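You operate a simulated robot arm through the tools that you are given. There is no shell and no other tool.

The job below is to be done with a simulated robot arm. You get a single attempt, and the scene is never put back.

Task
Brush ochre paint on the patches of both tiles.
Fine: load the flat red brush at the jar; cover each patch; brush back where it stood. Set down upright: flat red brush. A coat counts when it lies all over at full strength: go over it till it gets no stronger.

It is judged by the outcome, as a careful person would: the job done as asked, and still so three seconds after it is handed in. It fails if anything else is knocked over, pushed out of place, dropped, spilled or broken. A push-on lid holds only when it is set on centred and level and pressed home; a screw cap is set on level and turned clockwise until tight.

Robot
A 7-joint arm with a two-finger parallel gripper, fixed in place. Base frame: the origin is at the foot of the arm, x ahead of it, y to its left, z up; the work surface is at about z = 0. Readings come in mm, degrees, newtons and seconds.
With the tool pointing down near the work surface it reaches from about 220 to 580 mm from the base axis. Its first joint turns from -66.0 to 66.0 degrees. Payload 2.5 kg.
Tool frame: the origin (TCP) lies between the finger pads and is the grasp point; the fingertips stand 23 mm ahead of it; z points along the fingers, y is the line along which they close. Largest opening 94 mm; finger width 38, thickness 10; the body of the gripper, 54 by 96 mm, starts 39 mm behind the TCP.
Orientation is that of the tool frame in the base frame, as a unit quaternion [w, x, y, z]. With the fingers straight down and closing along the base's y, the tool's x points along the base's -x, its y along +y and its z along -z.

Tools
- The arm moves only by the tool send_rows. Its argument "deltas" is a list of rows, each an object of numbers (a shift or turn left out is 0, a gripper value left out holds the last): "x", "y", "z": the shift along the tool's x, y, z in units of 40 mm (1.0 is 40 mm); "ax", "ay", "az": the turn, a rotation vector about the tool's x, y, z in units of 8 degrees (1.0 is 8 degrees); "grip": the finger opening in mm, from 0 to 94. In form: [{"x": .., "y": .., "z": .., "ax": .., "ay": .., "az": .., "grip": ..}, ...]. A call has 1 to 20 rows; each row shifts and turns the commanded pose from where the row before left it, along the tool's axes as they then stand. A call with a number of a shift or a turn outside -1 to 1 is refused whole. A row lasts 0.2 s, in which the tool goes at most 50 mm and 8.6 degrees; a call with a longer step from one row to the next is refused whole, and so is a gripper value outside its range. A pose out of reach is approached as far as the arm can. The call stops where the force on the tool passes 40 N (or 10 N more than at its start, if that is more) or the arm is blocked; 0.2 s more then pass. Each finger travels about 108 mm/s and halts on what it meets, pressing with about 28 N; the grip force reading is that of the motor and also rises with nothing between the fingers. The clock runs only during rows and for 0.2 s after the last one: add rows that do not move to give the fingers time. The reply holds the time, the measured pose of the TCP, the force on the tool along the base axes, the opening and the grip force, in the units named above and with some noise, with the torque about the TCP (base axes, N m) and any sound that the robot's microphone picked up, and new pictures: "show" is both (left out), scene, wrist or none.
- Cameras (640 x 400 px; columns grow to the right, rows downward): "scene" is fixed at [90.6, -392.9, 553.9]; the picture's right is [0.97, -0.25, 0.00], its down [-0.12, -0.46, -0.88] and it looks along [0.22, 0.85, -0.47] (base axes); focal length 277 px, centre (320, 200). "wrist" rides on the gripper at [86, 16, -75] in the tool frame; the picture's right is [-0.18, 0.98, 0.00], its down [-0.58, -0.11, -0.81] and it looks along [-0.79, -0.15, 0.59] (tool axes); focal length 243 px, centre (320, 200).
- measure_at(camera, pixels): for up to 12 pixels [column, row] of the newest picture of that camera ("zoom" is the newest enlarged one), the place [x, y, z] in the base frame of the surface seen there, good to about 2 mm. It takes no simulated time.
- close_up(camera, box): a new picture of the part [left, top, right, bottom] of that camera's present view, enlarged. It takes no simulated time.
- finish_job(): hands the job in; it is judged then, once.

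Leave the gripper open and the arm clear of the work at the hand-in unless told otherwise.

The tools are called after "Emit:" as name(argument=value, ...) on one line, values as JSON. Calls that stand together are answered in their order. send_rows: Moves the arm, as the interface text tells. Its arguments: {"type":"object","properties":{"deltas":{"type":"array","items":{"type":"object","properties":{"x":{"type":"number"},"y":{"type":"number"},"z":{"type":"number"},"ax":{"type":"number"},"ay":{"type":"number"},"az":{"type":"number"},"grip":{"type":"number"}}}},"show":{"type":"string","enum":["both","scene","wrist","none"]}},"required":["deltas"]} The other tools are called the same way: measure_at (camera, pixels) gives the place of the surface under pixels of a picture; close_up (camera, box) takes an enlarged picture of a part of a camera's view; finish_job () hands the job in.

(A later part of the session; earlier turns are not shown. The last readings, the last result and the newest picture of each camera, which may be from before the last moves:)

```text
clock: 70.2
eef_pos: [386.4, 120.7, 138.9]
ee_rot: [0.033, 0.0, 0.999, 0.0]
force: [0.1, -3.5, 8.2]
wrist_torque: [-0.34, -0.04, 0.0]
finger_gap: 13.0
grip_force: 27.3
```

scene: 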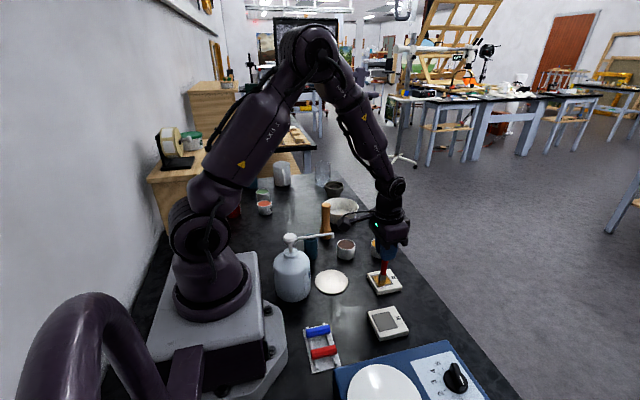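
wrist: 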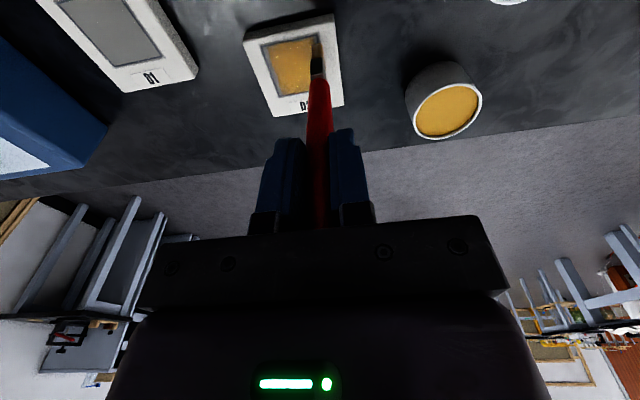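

8.2 N, good. Now the third lane, stroking −y, then lift to look.

Emit:
send_rows(deltas=[{"x": -0.005, "z": -0.075}, {"x": -0.292, "z": 0.0189}, {"x": 0.005, "z": 0.075}, {}, {"y": -0.13}, {"y": -0.13}, {"y": -0.13}, {"y": -0.13}, {"y": -0.13}, {"y": -0.13}, {"y": -0.13}, {"y": -0.13}, {}], show="none")

Emit:
send_rows(deltas=[{"x": -0.02, "z": -0.3}, {"x": -0.04, "z": -0.6}, {"x": -0.04, "z": -0.6}, {}], show="both")

Emit:
close_up(camera="scene", box=[366, 264, 406, 292])

```text
clock: 73.0
eef_pos: [398.3, 78.3, 138.3]
ee_rot: [0.033, -0.001, 0.999, 0.0]
force: [0.9, 5.7, 12.7]
wrist_torque: [0.82, -0.02, 0.03]
finger_gap: 13.2
grip_force: 28.0
```

```text
clock: 74.0
eef_pos: [397.2, 81.1, 197.9]
ee_rot: [0.031, -0.001, 1.0, 0.0]
force: [0.1, -0.3, 0.6]
wrist_torque: [0.01, 0.01, -0.02]
finger_gap: 13.1
grip_force: 28.0
```

scene: 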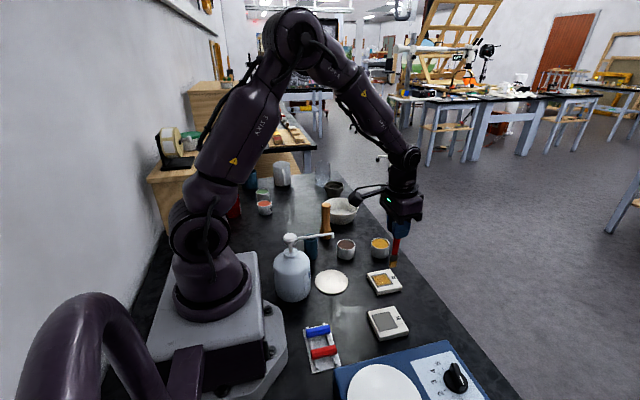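
wrist: 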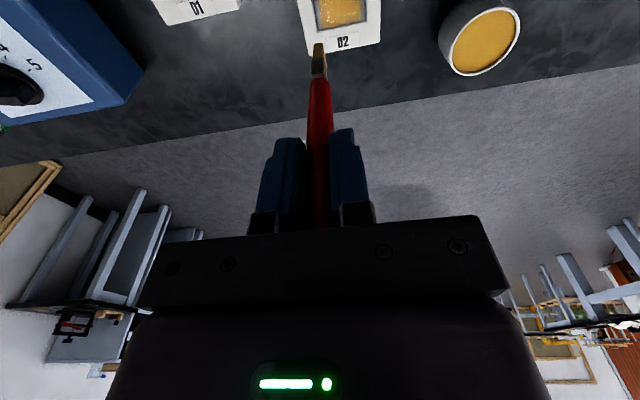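

```text
14.29 times, centred on (386, 278) of scene
```

zoom: 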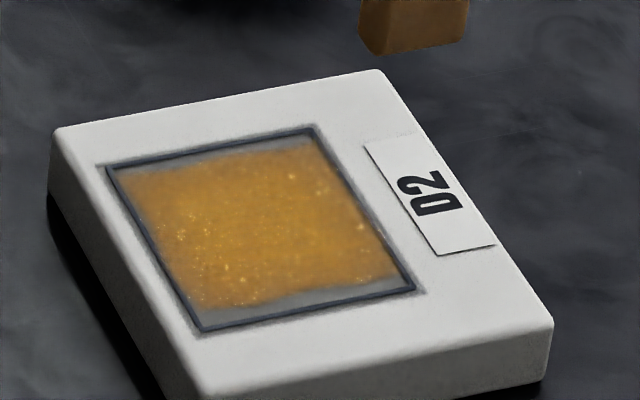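

The coat looks the same as before; the strips at the y-edges persist. I test once more by touching down in lane 3 at the low-y edge and making short strokes just over that strip.

Emit:
send_rows(deltas=[{"x": 0.04, "z": 0.6}, {"x": 0.04, "z": 0.6}, {"x": 0.018, "z": 0.28}, {"z": 0.01}, {}, {"y": -0.07}, {"y": 0.07}, {"y": 0.07}, {"y": -0.07}, {"y": -0.07}, {}], show="scene")

Emit:
close_up(camera="scene", box=[366, 264, 406, 292])

```text
clock: 76.4
eef_pos: [398.4, 77.4, 138.5]
ee_rot: [0.032, 0.0, 0.999, 0.0]
force: [-1.1, 2.3, 6.0]
wrist_torque: [0.32, 0.08, 0.01]
finger_gap: 12.9
grip_force: 27.7
```

scene: 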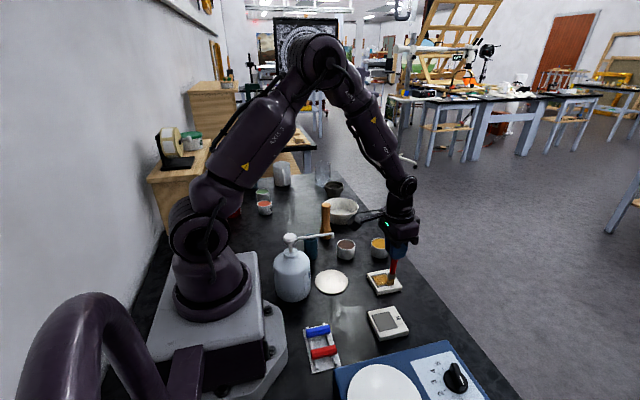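

```text
14.29 times, centred on (386, 278) of scene
```

zoom: 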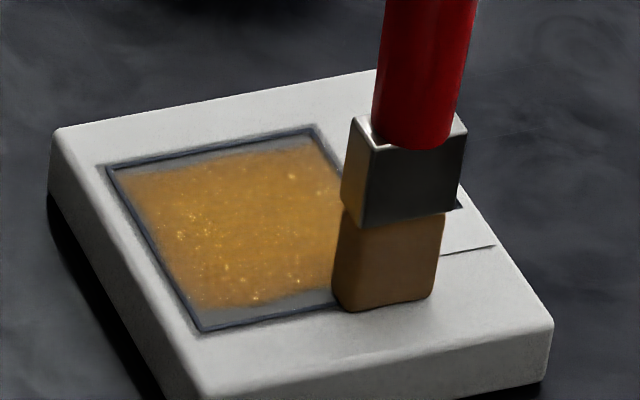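

The tip now appears too far toward +x (bristles at (335–440, 300) in the enlargement). I measure it.

Emit:
measure_at(camera="zoom", pixels=[[340, 295], [432, 290], [385, 300], [385, 270], [350, 200], [455, 200], [380, 100], [465, 100], [400, 130], [385, 308]])

Emit:
send_rows(deltas=[{"z": -0.1}, {"x": -0.04, "z": -0.6}, {"x": -0.04, "z": -0.6}, {}, {}], show="both")

Emit:
close_up(camera="scene", box=[372, 236, 420, 276])

Emit:
close_up(camera="scene", box=[366, 264, 406, 292])

```text
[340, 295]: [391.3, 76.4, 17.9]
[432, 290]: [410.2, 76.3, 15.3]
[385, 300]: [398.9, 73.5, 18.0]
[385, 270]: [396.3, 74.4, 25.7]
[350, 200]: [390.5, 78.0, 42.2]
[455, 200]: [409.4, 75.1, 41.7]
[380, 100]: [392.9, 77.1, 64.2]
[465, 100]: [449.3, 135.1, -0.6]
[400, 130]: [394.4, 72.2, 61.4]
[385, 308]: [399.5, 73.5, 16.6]
```

```text
clock: 77.6
eef_pos: [399.1, 77.9, 191.2]
ee_rot: [0.033, 0.0, 0.999, 0.0]
force: [0.3, -0.4, 0.0]
wrist_torque: [-0.01, 0.0, 0.01]
finger_gap: 13.0
grip_force: 27.5
```

scene: 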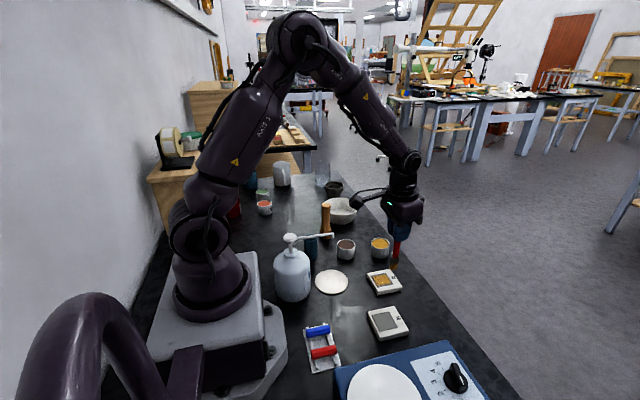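
wrist: 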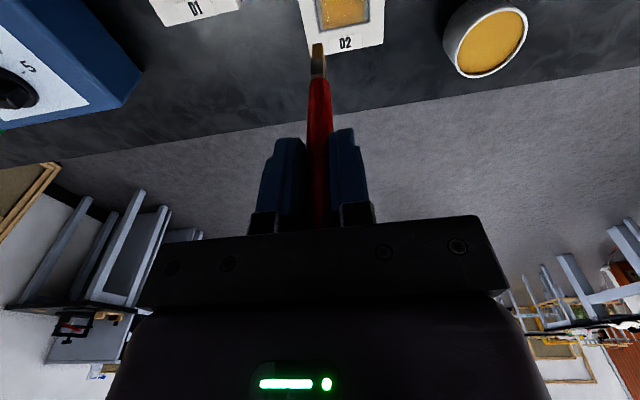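

```text
10.00 times, centred on (396, 256) of scene
```

zoom: 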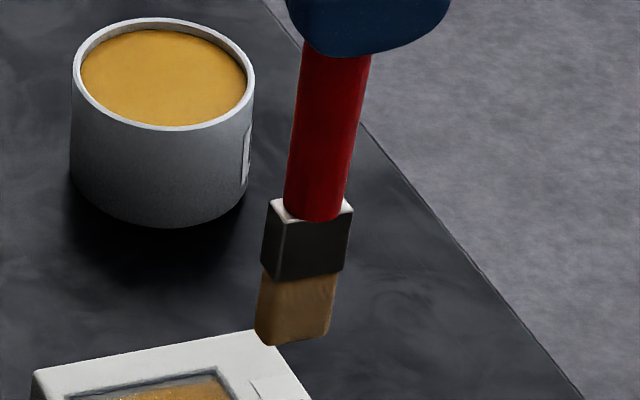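

```text
14.29 times, centred on (386, 278) of scene
```

zoom: 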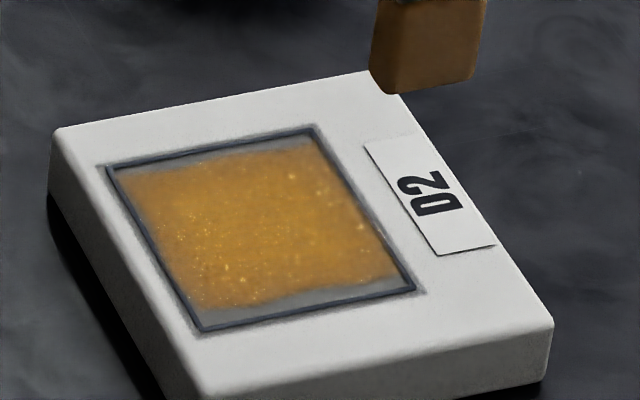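

The tip was truly over the strip and nothing changed there, so either the brush is dry or the visible coat has a fixed outline. I'll find out on D1: move over there (tip near (324,−35)) with the brush as it is.

Emit:
send_rows(deltas=[{"x": 0.473, "y": -0.7056, "z": -0.0306}, {"x": 0.473, "y": -0.7056, "z": -0.0306}, {"x": 0.473, "y": -0.7056, "z": -0.0306}, {"x": 0.473, "y": -0.7056, "z": -0.0306}, {"x": 0.0263, "z": 0.4075}, {"x": 0.0263, "z": 0.4075}, {"x": 0.0263, "z": 0.4075}, {}, {}], show="both")

Emit:
close_up(camera="scene", box=[360, 295, 416, 345])

Emit:
close_up(camera="wrist", box=[236, 0, 404, 100])

```text
clock: 79.6
eef_pos: [321.7, -36.5, 142.5]
ee_rot: [0.032, 0.0, 0.999, 0.0]
force: [0.6, 0.6, -0.3]
wrist_torque: [0.0, -0.02, -0.05]
finger_gap: 12.9
grip_force: 28.4
```

scene: 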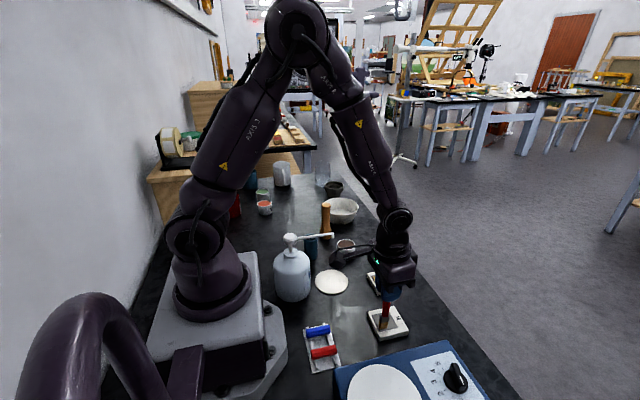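
wrist: 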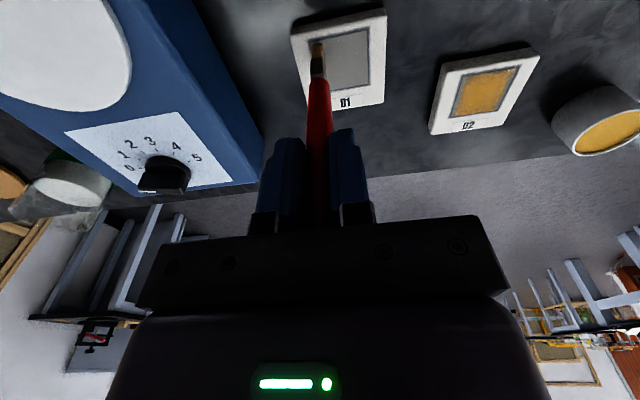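

```text
8.00 times, centred on (388, 320) of scene
```

zoom: 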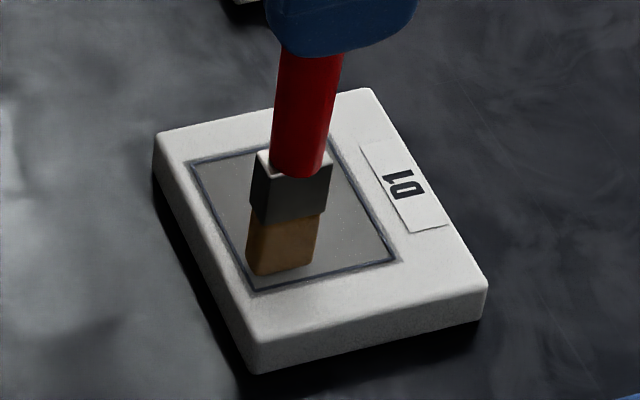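

```text
3.81 times, centred on (320, 50) of wrist
```

zoom: 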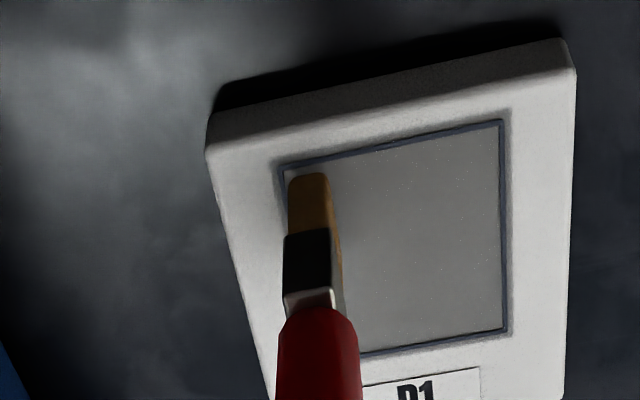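

Over D1's near-left corner area. I lower 4 mm and read the force.

Emit:
send_rows(deltas=[{"x": 0.0065, "z": 0.1}, {}, {}], show="none")

```text
clock: 80.4
eef_pos: [322.6, -36.0, 137.3]
ee_rot: [0.034, -0.001, 0.999, 0.0]
force: [-2.3, 1.9, 23.7]
wrist_torque: [0.03, 0.24, 0.03]
finger_gap: 13.2
grip_force: 28.1
```

23.7 N: I ease up 0.7 mm, stroke only 10 mm along +y, then lift and look at where the paint shows.

Emit:
send_rows(deltas=[{"z": -0.018}, {}, {"y": 0.125}, {"y": 0.125}, {}], show="none")

Emit:
send_rows(deltas=[{"x": -0.02, "z": -0.3}, {"x": -0.04, "z": -0.6}, {"x": -0.04, "z": -0.6}, {}], show="both")

Emit:
close_up(camera="scene", box=[360, 300, 416, 340])

Emit:
close_up(camera="wrist", box=[236, 0, 404, 100])

```text
clock: 81.6
eef_pos: [322.1, -26.0, 137.1]
ee_rot: [0.032, -0.001, 0.999, 0.001]
force: [1.2, -6.3, 12.1]
wrist_torque: [-0.74, -0.06, 0.0]
finger_gap: 13.2
grip_force: 28.4
```

```text
clock: 82.6
eef_pos: [320.7, -25.7, 199.2]
ee_rot: [0.031, -0.001, 1.0, -0.001]
force: [0.2, 0.2, -0.9]
wrist_torque: [0.03, -0.02, 0.01]
finger_gap: 13.0
grip_force: 27.7
```

scene: 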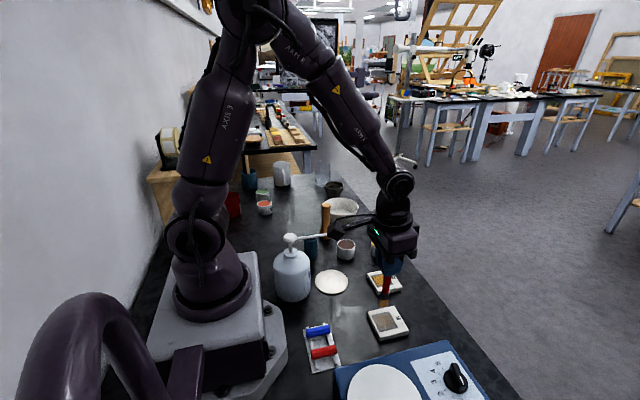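
wrist: 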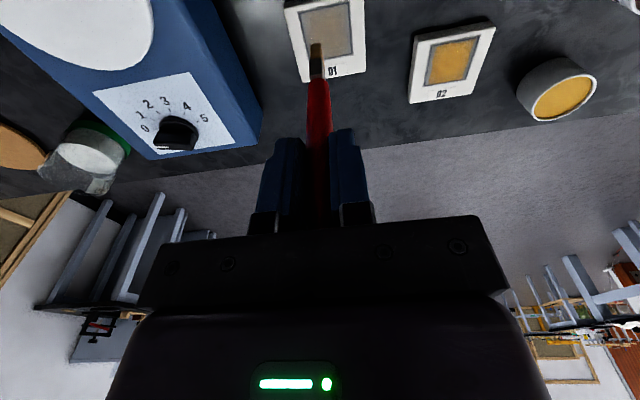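

```text
10.00 times, centred on (388, 320) of scene
```

zoom: 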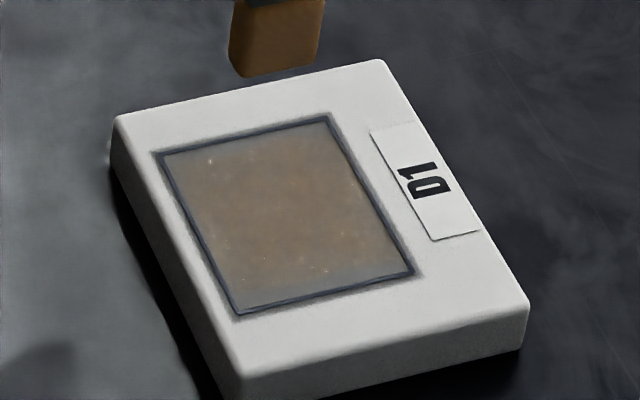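

```text
3.81 times, centred on (320, 50) of wrist
```

zoom: 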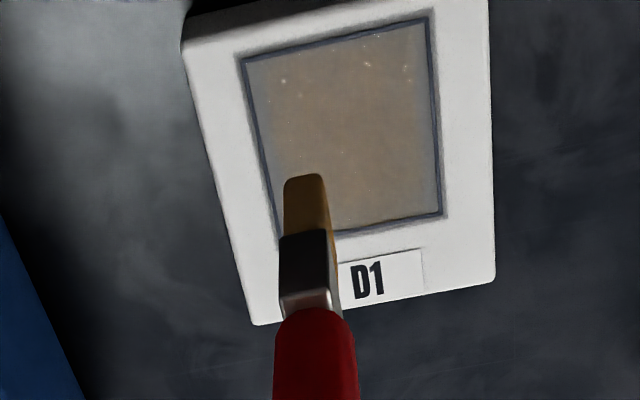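

The whole D1 patch took a faint even tint from one 10 mm stroke in a corner, so the visible coat is one overall strength with its own outline, and the brush was still loaded. I now work over D1 properly: start lane 1 at the low-y edge and stroke the full length out and back.

Emit:
send_rows(deltas=[{"x": -0.025, "y": -0.42}, {"x": 0.04, "z": 0.6}, {"x": 0.04, "z": 0.6}, {"x": 0.02, "z": 0.29}, {}, {"y": 0.13}, {"y": 0.13}, {"y": 0.13}, {"y": 0.13}, {"y": 0.13}, {"y": 0.13}, {"y": 0.13}, {"y": 0.13}, {}], show="scene")

Emit:
close_up(camera="scene", box=[360, 300, 416, 340])

```text
clock: 85.6
eef_pos: [323.0, 0.2, 136.1]
ee_rot: [0.033, 0.0, 0.999, 0.0]
force: [-1.1, -9.1, 24.9]
wrist_torque: [-1.15, 0.0, -0.02]
finger_gap: 13.6
grip_force: 26.9
```

scene: 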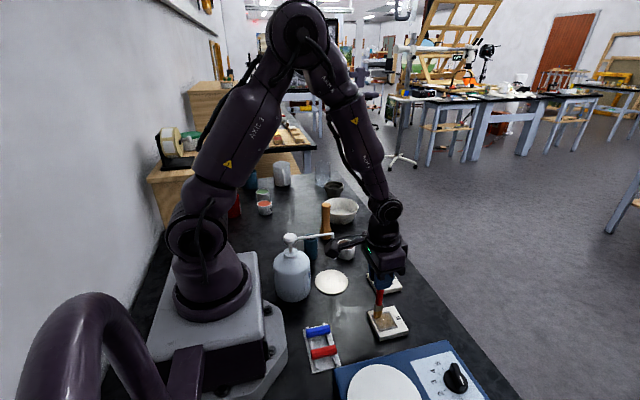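

```text
10.00 times, centred on (388, 320) of scene
```

zoom: 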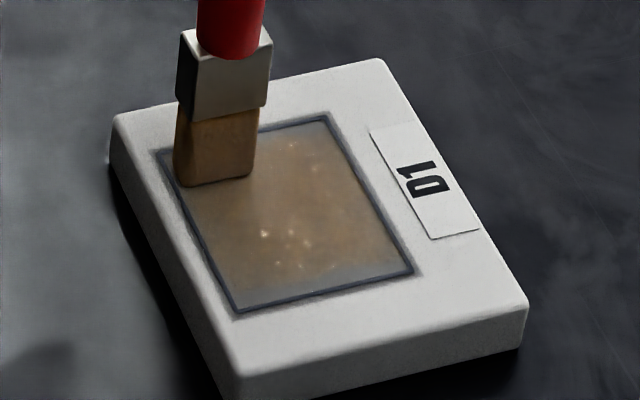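

The tint grows; the force is 24.9 N at this end, so I ease up 0.7 mm and stroke back.

Emit:
send_rows(deltas=[{"z": -0.018}, {"y": -0.13}, {"y": -0.13}, {"y": -0.13}, {"y": -0.13}, {"y": -0.13}, {"y": -0.13}, {"y": -0.13}, {"y": -0.13}, {}], show="scene")

Emit:
close_up(camera="scene", box=[360, 300, 416, 340])

```text
clock: 87.8
eef_pos: [322.9, -43.4, 139.8]
ee_rot: [0.033, 0.0, 0.999, 0.001]
force: [-1.2, 0.6, -0.4]
wrist_torque: [0.0, 0.01, 0.02]
finger_gap: 13.1
grip_force: 28.7
```

scene: 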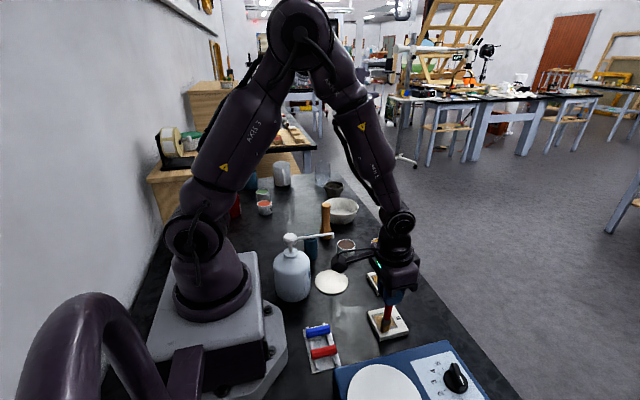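

```text
10.00 times, centred on (388, 320) of scene
```

zoom: 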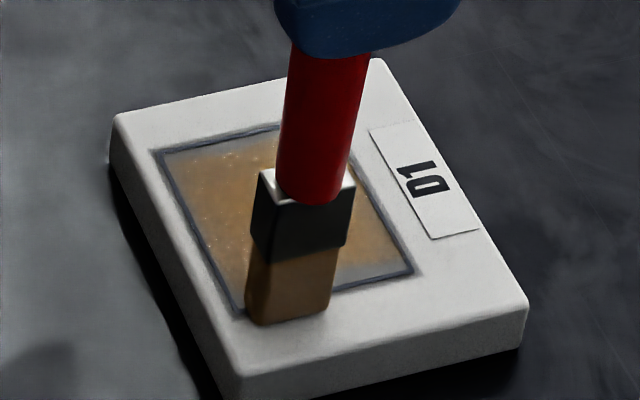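

At the low-y end there is no contact now (z 139.8). I lower 1.6 mm and read.

Emit:
send_rows(deltas=[{"x": 0.0025, "z": 0.04}, {}, {}], show="none")

```text
clock: 88.6
eef_pos: [324.3, -42.7, 137.0]
ee_rot: [0.033, 0.0, 0.999, 0.0]
force: [-2.9, -0.2, 21.4]
wrist_torque: [0.04, 0.32, -0.01]
finger_gap: 12.9
grip_force: 27.5
```

I ease up 0.5 mm and stroke +y half way, checking the force.

Emit:
send_rows(deltas=[{"z": -0.013}, {"y": 0.13}, {"y": 0.13}, {"y": 0.13}, {"y": 0.13}, {}], show="none")

```text
clock: 90.0
eef_pos: [322.4, -21.7, 138.1]
ee_rot: [0.033, 0.0, 0.999, 0.0]
force: [0.3, -3.6, 7.7]
wrist_torque: [-0.41, -0.09, 0.02]
finger_gap: 13.2
grip_force: 28.2
```

7.7 N, fine. I finish this stroke and read again.

Emit:
send_rows(deltas=[{"y": 0.13}, {"y": 0.13}, {"y": 0.13}, {"y": 0.14}, {}], show="none")

```text
clock: 91.2
eef_pos: [325.6, -0.1, 138.2]
ee_rot: [0.032, -0.001, 0.999, -0.001]
force: [1.4, -4.9, 11.6]
wrist_torque: [-0.51, -0.15, -0.02]
finger_gap: 13.0
grip_force: 27.8
```

11.6 N. I lift 3 mm, shift to the middle lane, touch down a shade lighter, and stroke −y.

Emit:
send_rows(deltas=[{"x": -0.005, "z": -0.075}, {"x": -0.292, "z": 0.0189}, {"x": 0.005, "z": 0.073}, {}, {"y": -0.13}, {"y": -0.13}, {"y": -0.13}, {"y": -0.13}, {}], show="none")

Emit:
send_rows(deltas=[{"y": -0.13}, {"y": -0.13}, {"y": -0.13}, {"y": -0.14}, {}], show="scene")

Emit:
close_up(camera="scene", box=[360, 300, 416, 340])

```text
clock: 93.2
eef_pos: [334.9, -21.5, 138.3]
ee_rot: [0.032, 0.0, 0.999, 0.0]
force: [0.8, 1.8, 5.5]
wrist_torque: [0.25, -0.17, -0.01]
finger_gap: 13.2
grip_force: 27.6
```

```text
clock: 94.4
eef_pos: [335.5, -42.1, 139.3]
ee_rot: [0.032, 0.001, 0.999, 0.0]
force: [0.1, -0.2, -1.0]
wrist_torque: [0.01, 0.01, -0.02]
finger_gap: 12.8
grip_force: 27.9
```

scene: 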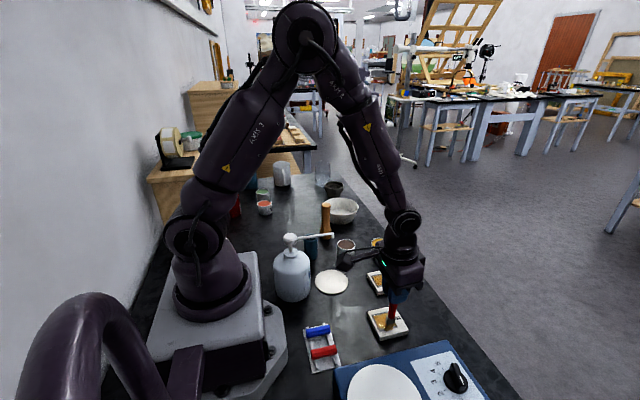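

```text
10.00 times, centred on (388, 320) of scene
```

zoom: 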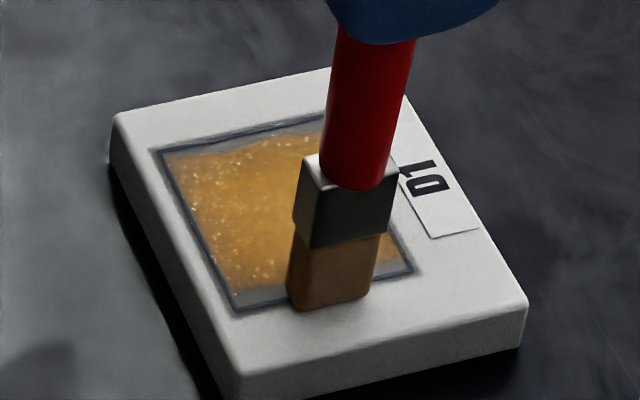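

D1 is now strongly ochre with the same ragged outline as D2, so that outline is just how the coat looks. At this end contact is lost, so I lower 0.8 mm and stroke +y in the middle lane.

Emit:
send_rows(deltas=[{"z": 0.025}, {}, {"y": 0.13}, {"y": 0.13}, {"y": 0.13}, {"y": 0.13}, {"y": 0.13}, {"y": 0.13}, {"y": 0.13}, {"y": 0.14}, {}], show="none")

```text
clock: 96.8
eef_pos: [334.4, -0.7, 137.1]
ee_rot: [0.031, -0.001, 1.0, 0.0]
force: [0.9, -9.8, 20.6]
wrist_torque: [-1.19, -0.16, -0.01]
finger_gap: 14.9
grip_force: 28.2
```

20.6 N at this end and the finger gap widened, so I lift, shift to lane 3, touch lighter, and stroke −y with a slight downward compensation.

Emit:
send_rows(deltas=[{"x": -0.005, "z": -0.1}, {"x": -0.292, "z": 0.0189}, {"x": 0.005, "z": 0.084}, {}, {}], show="none")

```text
clock: 98.0
eef_pos: [347.1, -1.3, 137.3]
ee_rot: [0.032, 0.0, 0.999, 0.0]
force: [0.1, -0.3, 0.1]
wrist_torque: [-0.03, 0.03, 0.02]
finger_gap: 12.9
grip_force: 27.7
```

No contact; I lower 0.4 mm and start the stroke, checking midway.

Emit:
send_rows(deltas=[{"z": 0.012}, {}, {}], show="none")

```text
clock: 98.8
eef_pos: [347.3, -0.5, 137.6]
ee_rot: [0.032, 0.0, 0.999, 0.0]
force: [-1.6, -1.7, 7.6]
wrist_torque: [-0.1, 0.06, -0.02]
finger_gap: 13.3
grip_force: 28.4
```

7.6 N. I stroke −y the full length with slight compensation.

Emit:
send_rows(deltas=[{"y": -0.13, "z": 0.002}, {"y": -0.13, "z": 0.002}, {"y": -0.13, "z": 0.002}, {"y": -0.13, "z": 0.002}, {"y": -0.13, "z": 0.002}, {"y": -0.13, "z": 0.002}, {"y": -0.13, "z": 0.002}, {"y": -0.14, "z": 0.002}, {}], show="none")

```text
clock: 100.8
eef_pos: [348.4, -43.8, 136.2]
ee_rot: [0.032, 0.0, 0.999, 0.0]
force: [-0.4, 8.9, 28.5]
wrist_torque: [1.4, -0.22, 0.04]
finger_gap: 15.3
grip_force: 28.0
```

28.5 N here: I lift off right away and look at the tile and brush.

Emit:
send_rows(deltas=[{"z": -0.05}, {"x": -0.02, "z": -0.3}, {"x": -0.04, "z": -0.6}, {"x": -0.04, "z": -0.6}, {}, {}], show="both")

Emit:
close_up(camera="scene", box=[360, 300, 416, 340])

Emit:
close_up(camera="scene", box=[366, 264, 406, 292])

Emit:
close_up(camera="wrist", box=[236, 0, 404, 100])

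```text
clock: 102.2
eef_pos: [347.3, -42.4, 196.1]
ee_rot: [0.032, 0.0, 0.999, 0.0]
force: [0.2, -1.0, -0.7]
wrist_torque: [0.0, 0.05, 0.01]
finger_gap: 13.0
grip_force: 28.7
```

scene: 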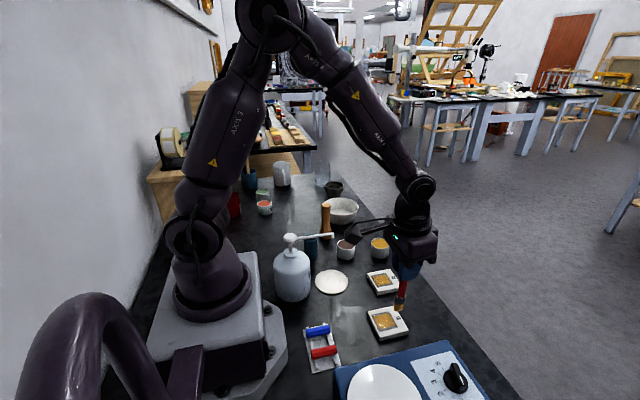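
wrist: 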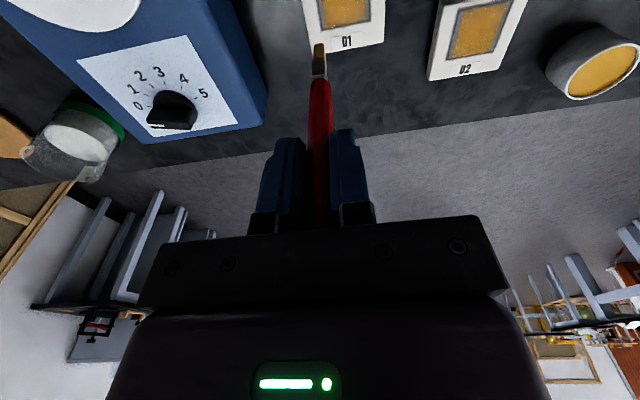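

```text
10.00 times, centred on (388, 320) of scene
```

zoom: 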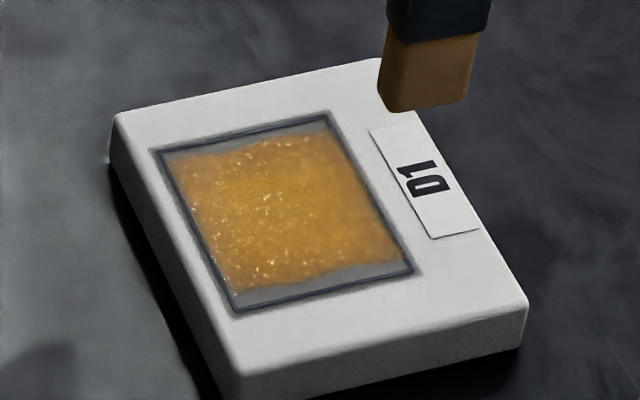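

```text
14.29 times, centred on (386, 278) of scene
```

zoom: 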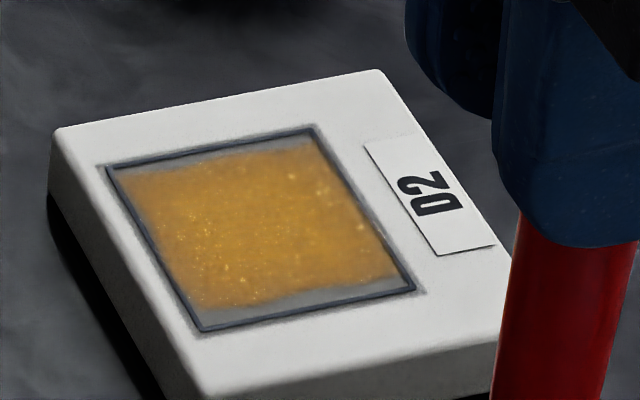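

```text
3.81 times, centred on (320, 50) of wrist
```

zoom: 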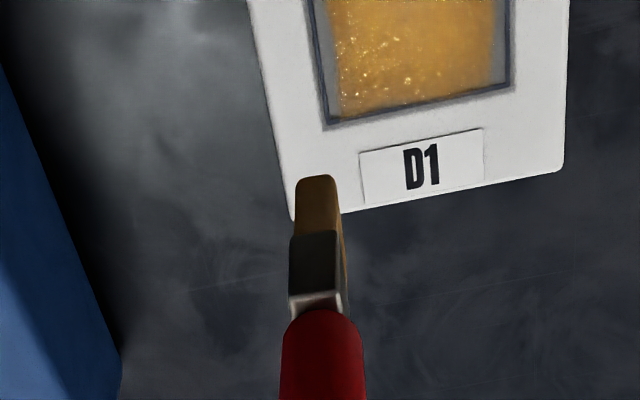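

D1 now looks about as strong as D2, and neither tile has moved. To be sure of full strength I reload: back to above the ochre jar.

Emit:
send_rows(deltas=[{"x": -0.3215, "y": 0.9393, "z": 0.0208}, {"x": -0.3215, "y": 0.9393, "z": 0.0208}, {"x": -0.3215, "y": 0.9393, "z": 0.0208}, {"x": -0.3215, "y": 0.9393, "z": 0.0208}, {"x": -0.3215, "y": 0.9393, "z": 0.0208}, {"x": -0.3215, "y": 0.9393, "z": 0.0208}, {"x": -0.3215, "y": 0.9393, "z": 0.0208}, {}, {}], show="both")

Emit:
close_up(camera="scene", box=[364, 200, 404, 240])

```text
clock: 104.2
eef_pos: [436.6, 220.6, 200.7]
ee_rot: [0.033, 0.0, 0.999, 0.0]
force: [0.2, 1.7, 0.1]
wrist_torque: [-0.02, -0.03, 0.01]
finger_gap: 13.1
grip_force: 28.0
```

scene: 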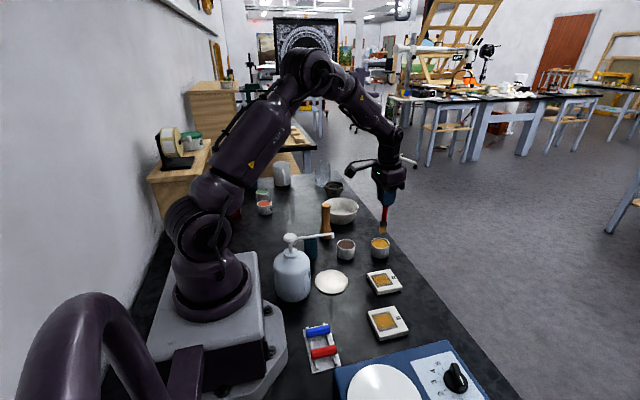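
wrist: 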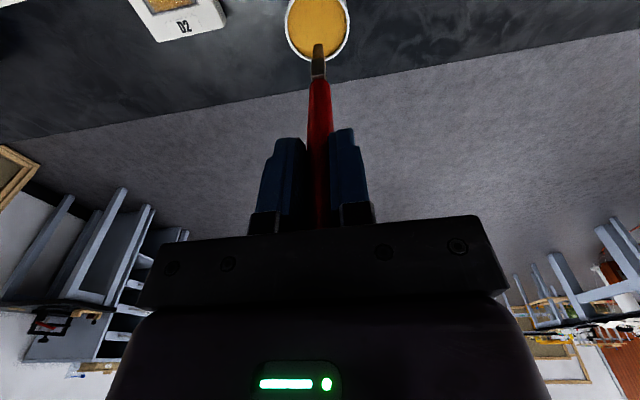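

```text
10.00 times, centred on (384, 220) of scene
```

zoom: 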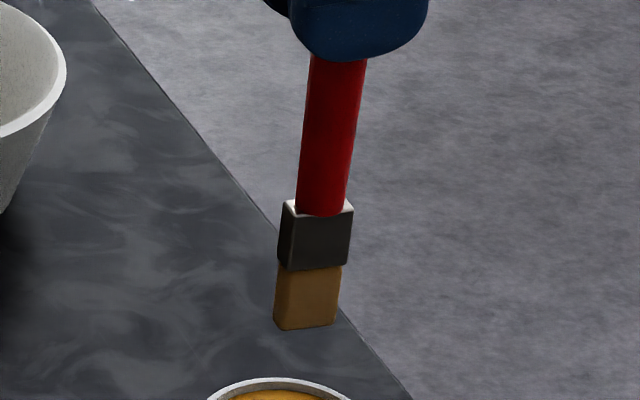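

The brush hangs upright. I lower to just above the paint.

Emit:
send_rows(deltas=[{"x": 0.019, "z": 0.299}, {"x": 0.019, "z": 0.299}, {"x": 0.018, "z": 0.28}, {}, {}], show="none")

```text
clock: 105.4
eef_pos: [435.3, 220.7, 164.5]
ee_rot: [0.033, 0.0, 0.999, 0.0]
force: [0.4, 0.7, 0.9]
wrist_torque: [0.03, 0.02, 0.02]
finger_gap: 13.1
grip_force: 27.9
```

Emit:
send_rows(deltas=[{"z": 0.025}, {}, {}], show="none")

```text
clock: 106.2
eef_pos: [437.8, 220.5, 162.8]
ee_rot: [0.033, 0.0, 0.999, 0.0]
force: [1.4, -0.8, 2.0]
wrist_torque: [0.0, -0.1, -0.01]
finger_gap: 13.0
grip_force: 28.2
```

Touching lightly with 2 N. I press 0.8 mm more, hold for about a second, and check the force.

Emit:
send_rows(deltas=[{"z": 0.015}, {}, {}, {}, {}], show="scene")

Emit:
close_up(camera="scene", box=[364, 215, 404, 260])

```text
clock: 107.4
eef_pos: [435.2, 220.9, 162.4]
ee_rot: [0.033, 0.001, 0.999, -0.001]
force: [1.2, -0.2, 8.9]
wrist_torque: [0.02, -0.39, -0.01]
finger_gap: 13.2
grip_force: 28.2
```

scene: 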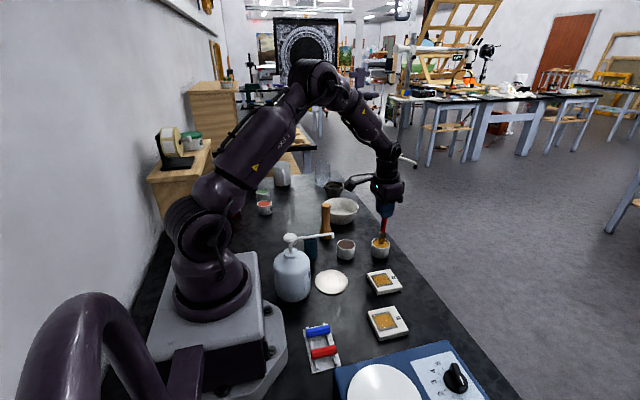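

```text
8.89 times, centred on (384, 238) of scene
```

zoom: 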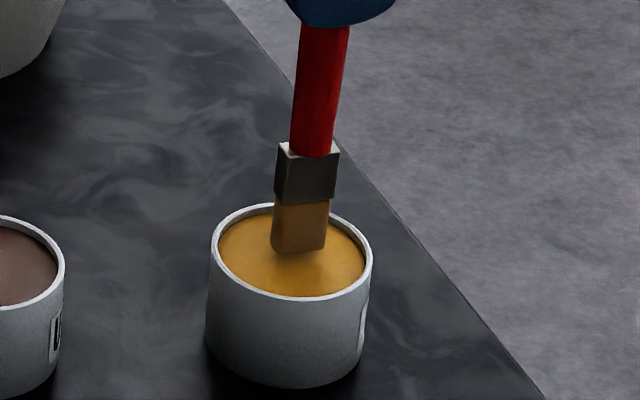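

8.9 N: loaded. I lift and carry the brush to D1, over lane 3 at the high-y edge, stopping a few mm above.

Emit:
send_rows(deltas=[{"x": -0.0065, "z": -0.1}, {"x": -0.0226, "z": -0.35}, {"x": -0.0322, "z": -0.498}, {"x": 0.3743, "y": -0.9238, "z": -0.0242}, {"x": 0.3743, "y": -0.9238, "z": -0.0242}, {"x": 0.3743, "y": -0.9238, "z": -0.0242}, {"x": 0.3743, "y": -0.9238, "z": -0.0242}, {"x": 0.3743, "y": -0.9238, "z": -0.0242}, {"x": 0.3743, "y": -0.9238, "z": -0.0242}, {}, {"x": 0.0323, "z": 0.499}, {"x": 0.0323, "z": 0.499}, {"x": 0.0323, "z": 0.45}, {}, {}], show="both")

Emit:
close_up(camera="scene", box=[360, 300, 416, 340])

```text
clock: 110.6
eef_pos: [347.5, -2.7, 141.7]
ee_rot: [0.032, 0.0, 0.999, 0.0]
force: [0.4, -0.2, -1.5]
wrist_torque: [0.0, 0.01, 0.02]
finger_gap: 13.4
grip_force: 28.2
```

scene: 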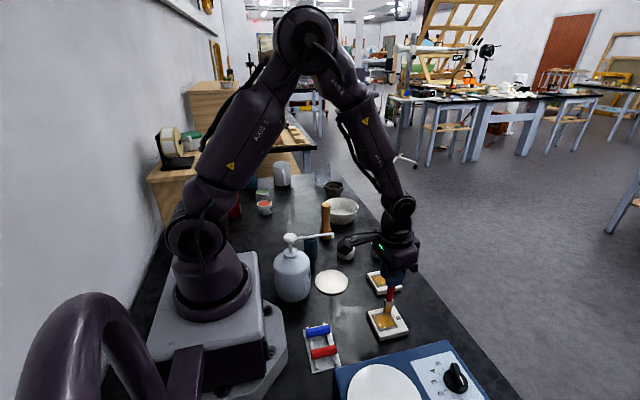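
wrist: 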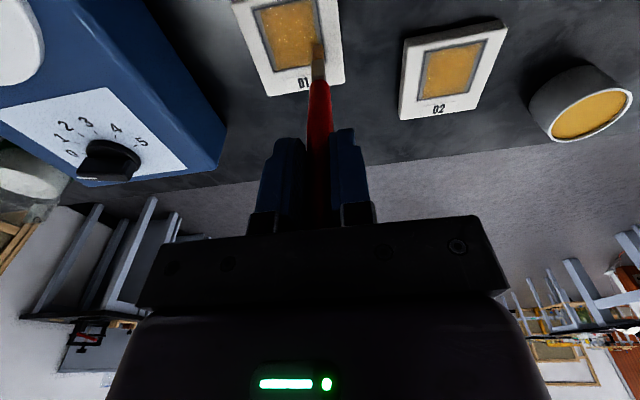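

```text
10.00 times, centred on (388, 320) of scene
```

zoom: 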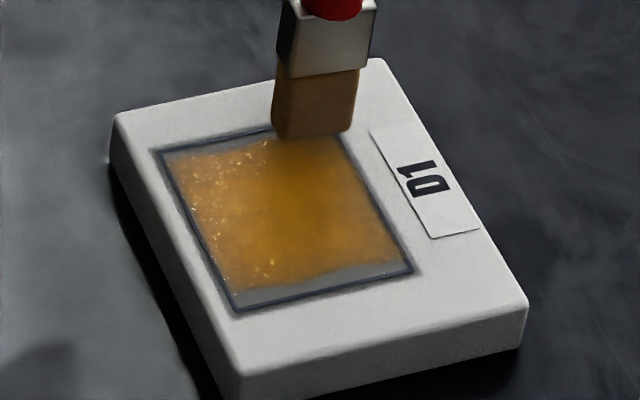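

I lower 3.2 mm and read.

Emit:
send_rows(deltas=[{"x": 0.005, "z": 0.08}, {}, {}], show="none")

```text
clock: 111.4
eef_pos: [346.9, -1.6, 138.9]
ee_rot: [0.033, 0.0, 0.999, 0.0]
force: [0.1, -0.1, 0.4]
wrist_torque: [0.02, -0.02, -0.02]
finger_gap: 13.6
grip_force: 28.5
```

Emit:
send_rows(deltas=[{"z": 0.025}, {}, {}], show="none")

```text
clock: 112.2
eef_pos: [348.1, -2.1, 139.4]
ee_rot: [0.032, 0.0, 0.999, 0.0]
force: [-3.3, 0.0, 10.9]
wrist_torque: [-0.06, 0.32, 0.0]
finger_gap: 13.5
grip_force: 28.3
```

10.9 N. I stroke −y in two halves, reading between.

Emit:
send_rows(deltas=[{"z": -0.005}, {"y": -0.13}, {"y": -0.13}, {"y": -0.13}, {"y": -0.13}, {}], show="none")

```text
clock: 113.6
eef_pos: [346.9, -22.1, 137.4]
ee_rot: [0.032, 0.0, 0.999, -0.001]
force: [1.0, 4.0, 9.4]
wrist_torque: [0.49, -0.2, 0.01]
finger_gap: 13.7
grip_force: 28.7
```

Emit:
send_rows(deltas=[{"y": -0.13}, {"y": -0.13}, {"y": -0.13}, {"y": -0.13}, {}], show="none")

```text
clock: 114.8
eef_pos: [346.3, -42.5, 137.7]
ee_rot: [0.031, 0.0, 1.0, -0.001]
force: [-1.0, 5.1, 13.9]
wrist_torque: [0.71, -0.04, 0.01]
finger_gap: 13.8
grip_force: 27.9
```

13.9 N. I ease 0.3 mm and stroke back +y in the same lane.

Emit:
send_rows(deltas=[{"z": -0.008}, {"y": 0.13}, {"y": 0.13}, {"y": 0.13}, {"y": 0.13}, {"y": 0.13}, {"y": 0.13}, {"y": 0.13}, {"y": 0.13}, {}], show="scene")

Emit:
close_up(camera="scene", box=[360, 300, 416, 340])

```text
clock: 117.0
eef_pos: [347.3, -0.9, 137.7]
ee_rot: [0.032, 0.0, 0.999, 0.0]
force: [-0.9, -5.2, 11.2]
wrist_torque: [-0.54, 0.05, -0.01]
finger_gap: 13.5
grip_force: 27.9
```

scene: 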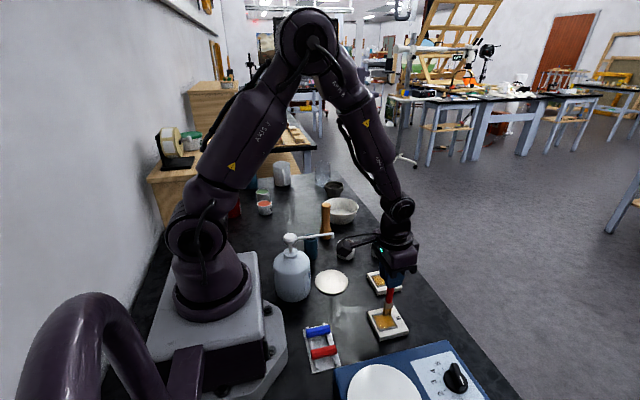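

```text
10.00 times, centred on (388, 320) of scene
```

zoom: 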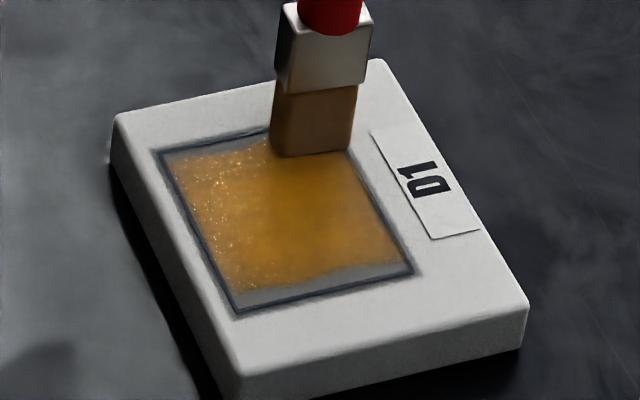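

I lift, shift to lane 2 (−11.7 mm in x), touch down, stroke −y and back.

Emit:
send_rows(deltas=[{"x": -0.005, "z": -0.075}, {"x": 0.292, "z": -0.0189}, {"x": 0.005, "z": 0.073}, {}, {"y": -0.13}, {"y": -0.13}, {"y": -0.13}, {"y": -0.13}, {}], show="none")

```text
clock: 119.0
eef_pos: [335.2, -24.2, 139.5]
ee_rot: [0.033, 0.0, 0.999, 0.0]
force: [1.3, 3.3, 7.5]
wrist_torque: [0.37, -0.17, 0.0]
finger_gap: 13.6
grip_force: 27.6
```

Emit:
send_rows(deltas=[{"y": -0.13}, {"y": -0.13}, {"y": -0.13}, {"y": -0.13}, {}, {"y": 0.13}, {"y": 0.13}, {"y": 0.13}, {"y": 0.13}, {"y": 0.13}, {"y": 0.13}, {"y": 0.13}, {"y": 0.13}, {}], show="none")

```text
clock: 122.0
eef_pos: [334.8, -0.7, 137.7]
ee_rot: [0.033, -0.001, 0.999, 0.0]
force: [0.7, -5.2, 12.7]
wrist_torque: [-0.75, -0.22, -0.01]
finger_gap: 14.0
grip_force: 28.1
```

12.7 N. Now lane 1 in the same manner, then I lift and look.

Emit:
send_rows(deltas=[{"x": -0.005, "z": -0.075}, {"x": 0.292, "z": -0.0189}, {"x": 0.005, "z": 0.071}, {}, {"y": -0.13}, {"y": -0.13}, {"y": -0.13}, {"y": -0.13}, {}], show="none")

Emit:
send_rows(deltas=[{"y": -0.13}, {"y": -0.13}, {"y": -0.13}, {"y": -0.13}, {}, {"y": 0.13}, {"y": 0.13}, {"y": 0.13}, {"y": 0.13}, {"y": 0.13}, {"y": 0.13}, {"y": 0.13}, {"y": 0.13}, {}], show="none")

Emit:
send_rows(deltas=[{"z": -0.05}, {"x": -0.02, "z": -0.3}, {"x": -0.04, "z": -0.6}, {"x": -0.04, "z": -0.6}, {}, {}], show="both")

Emit:
close_up(camera="scene", box=[360, 300, 416, 340])

Emit:
close_up(camera="wrist", box=[220, 0, 540, 130])

```text
clock: 124.0
eef_pos: [323.7, -21.6, 137.6]
ee_rot: [0.032, 0.0, 0.999, 0.001]
force: [-0.3, -0.3, 0.7]
wrist_torque: [-0.01, 0.0, -0.01]
finger_gap: 13.7
grip_force: 27.8
```

```text
clock: 127.0
eef_pos: [323.5, -2.1, 138.3]
ee_rot: [0.033, 0.0, 0.999, 0.0]
force: [-0.5, -0.7, -0.3]
wrist_torque: [0.0, -0.02, 0.01]
finger_gap: 13.6
grip_force: 27.8
```

```text
clock: 128.4
eef_pos: [323.4, -1.2, 200.4]
ee_rot: [0.032, -0.001, 0.999, 0.0]
force: [0.2, -0.5, 0.3]
wrist_torque: [0.02, 0.0, -0.02]
finger_gap: 13.6
grip_force: 28.2
```

scene: 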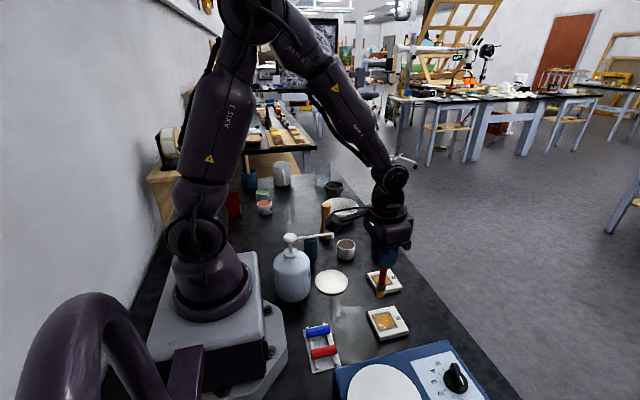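
wrist: 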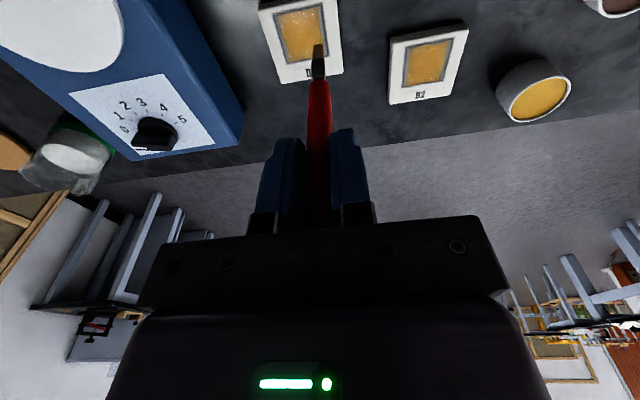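

```text
10.00 times, centred on (388, 320) of scene
```

zoom: 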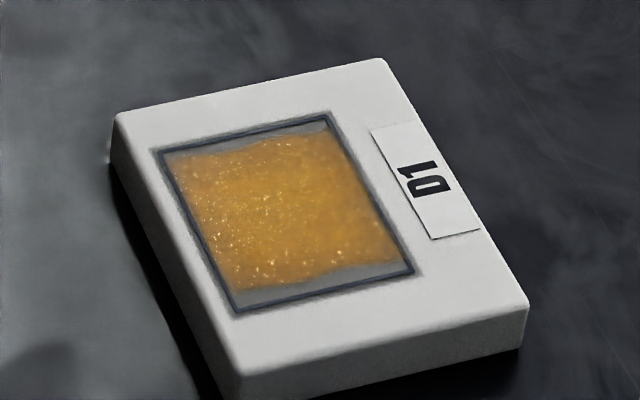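

```text
2.00 times, centred on (380, 65) of wrist
```

zoom: 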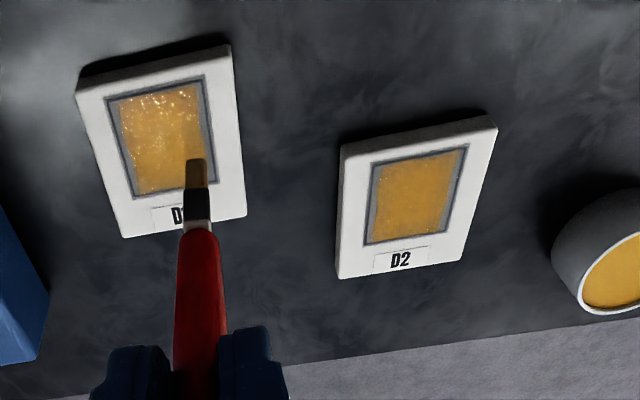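

Lane 1 made no contact that time, so it needs redoing, and I also want the outermost edges well covered. I check the tip position first.

Emit:
close_up(camera="scene", box=[360, 262, 404, 302])

```text
10.00 times, centred on (382, 282) of scene
```

zoom: 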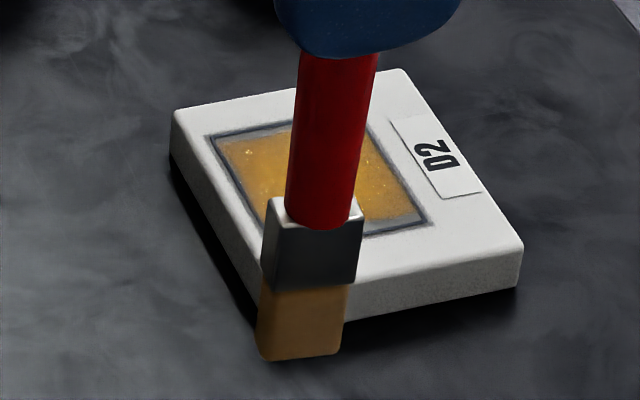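

Emit:
measure_at(camera="zoom", pixels=[[260, 345], [338, 340], [300, 355], [300, 320], [268, 270], [358, 270], [290, 180], [355, 180], [320, 100], [300, 65], [375, 65]])

```text
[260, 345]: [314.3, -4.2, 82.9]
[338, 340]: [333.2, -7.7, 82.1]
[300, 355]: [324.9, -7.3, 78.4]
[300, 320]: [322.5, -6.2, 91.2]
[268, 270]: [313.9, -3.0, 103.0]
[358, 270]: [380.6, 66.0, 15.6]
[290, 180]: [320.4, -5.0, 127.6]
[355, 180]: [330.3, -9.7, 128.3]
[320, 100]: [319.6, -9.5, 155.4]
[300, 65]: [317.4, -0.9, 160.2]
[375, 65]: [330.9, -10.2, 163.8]
```

Tip centre is about (324, −3) for TCP (323.4, −1.2). I lower over D1's outer low-x edge (tip x ≈ 320) beginning just beyond the high-y edge.

Emit:
send_rows(deltas=[{"x": 0.095, "y": 0.155, "z": -0.006}, {"x": 0.04, "z": 0.6}, {"x": 0.04, "z": 0.6}, {"x": 0.02, "z": 0.34}, {}, {}], show="none")

```text
clock: 129.8
eef_pos: [319.9, 5.0, 138.3]
ee_rot: [0.033, 0.0, 0.999, 0.0]
force: [-0.7, -0.4, -0.7]
wrist_torque: [0.02, 0.0, -0.02]
finger_gap: 13.8
grip_force: 28.1
```

Emit:
send_rows(deltas=[{"z": 0.02}, {}, {}], show="none")

```text
clock: 130.6
eef_pos: [319.5, 4.8, 138.2]
ee_rot: [0.032, 0.0, 0.999, 0.0]
force: [-2.0, -0.1, 13.2]
wrist_torque: [-0.03, 0.3, -0.02]
finger_gap: 13.5
grip_force: 27.8
```

13.2 N. I ease 0.2 mm and stroke −y, reading at halfway and the end.

Emit:
send_rows(deltas=[{"z": -0.005}, {"y": -0.133}, {"y": -0.133}, {"y": -0.133}, {"y": -0.133}, {}], show="none")

Emit:
send_rows(deltas=[{"y": -0.133}, {"y": -0.133}, {"y": -0.133}, {"y": -0.133}, {"y": -0.133}, {}], show="none")

```text
clock: 132.0
eef_pos: [320.3, -18.3, 138.2]
ee_rot: [0.033, 0.0, 0.999, 0.0]
force: [1.4, 5.6, 14.5]
wrist_torque: [0.69, -0.1, 0.0]
finger_gap: 13.6
grip_force: 27.8
```

```text
clock: 133.4
eef_pos: [319.7, -45.0, 139.0]
ee_rot: [0.031, 0.0, 1.0, 0.001]
force: [0.3, 2.3, 6.0]
wrist_torque: [0.36, -0.08, 0.01]
finger_gap: 13.8
grip_force: 27.9
```

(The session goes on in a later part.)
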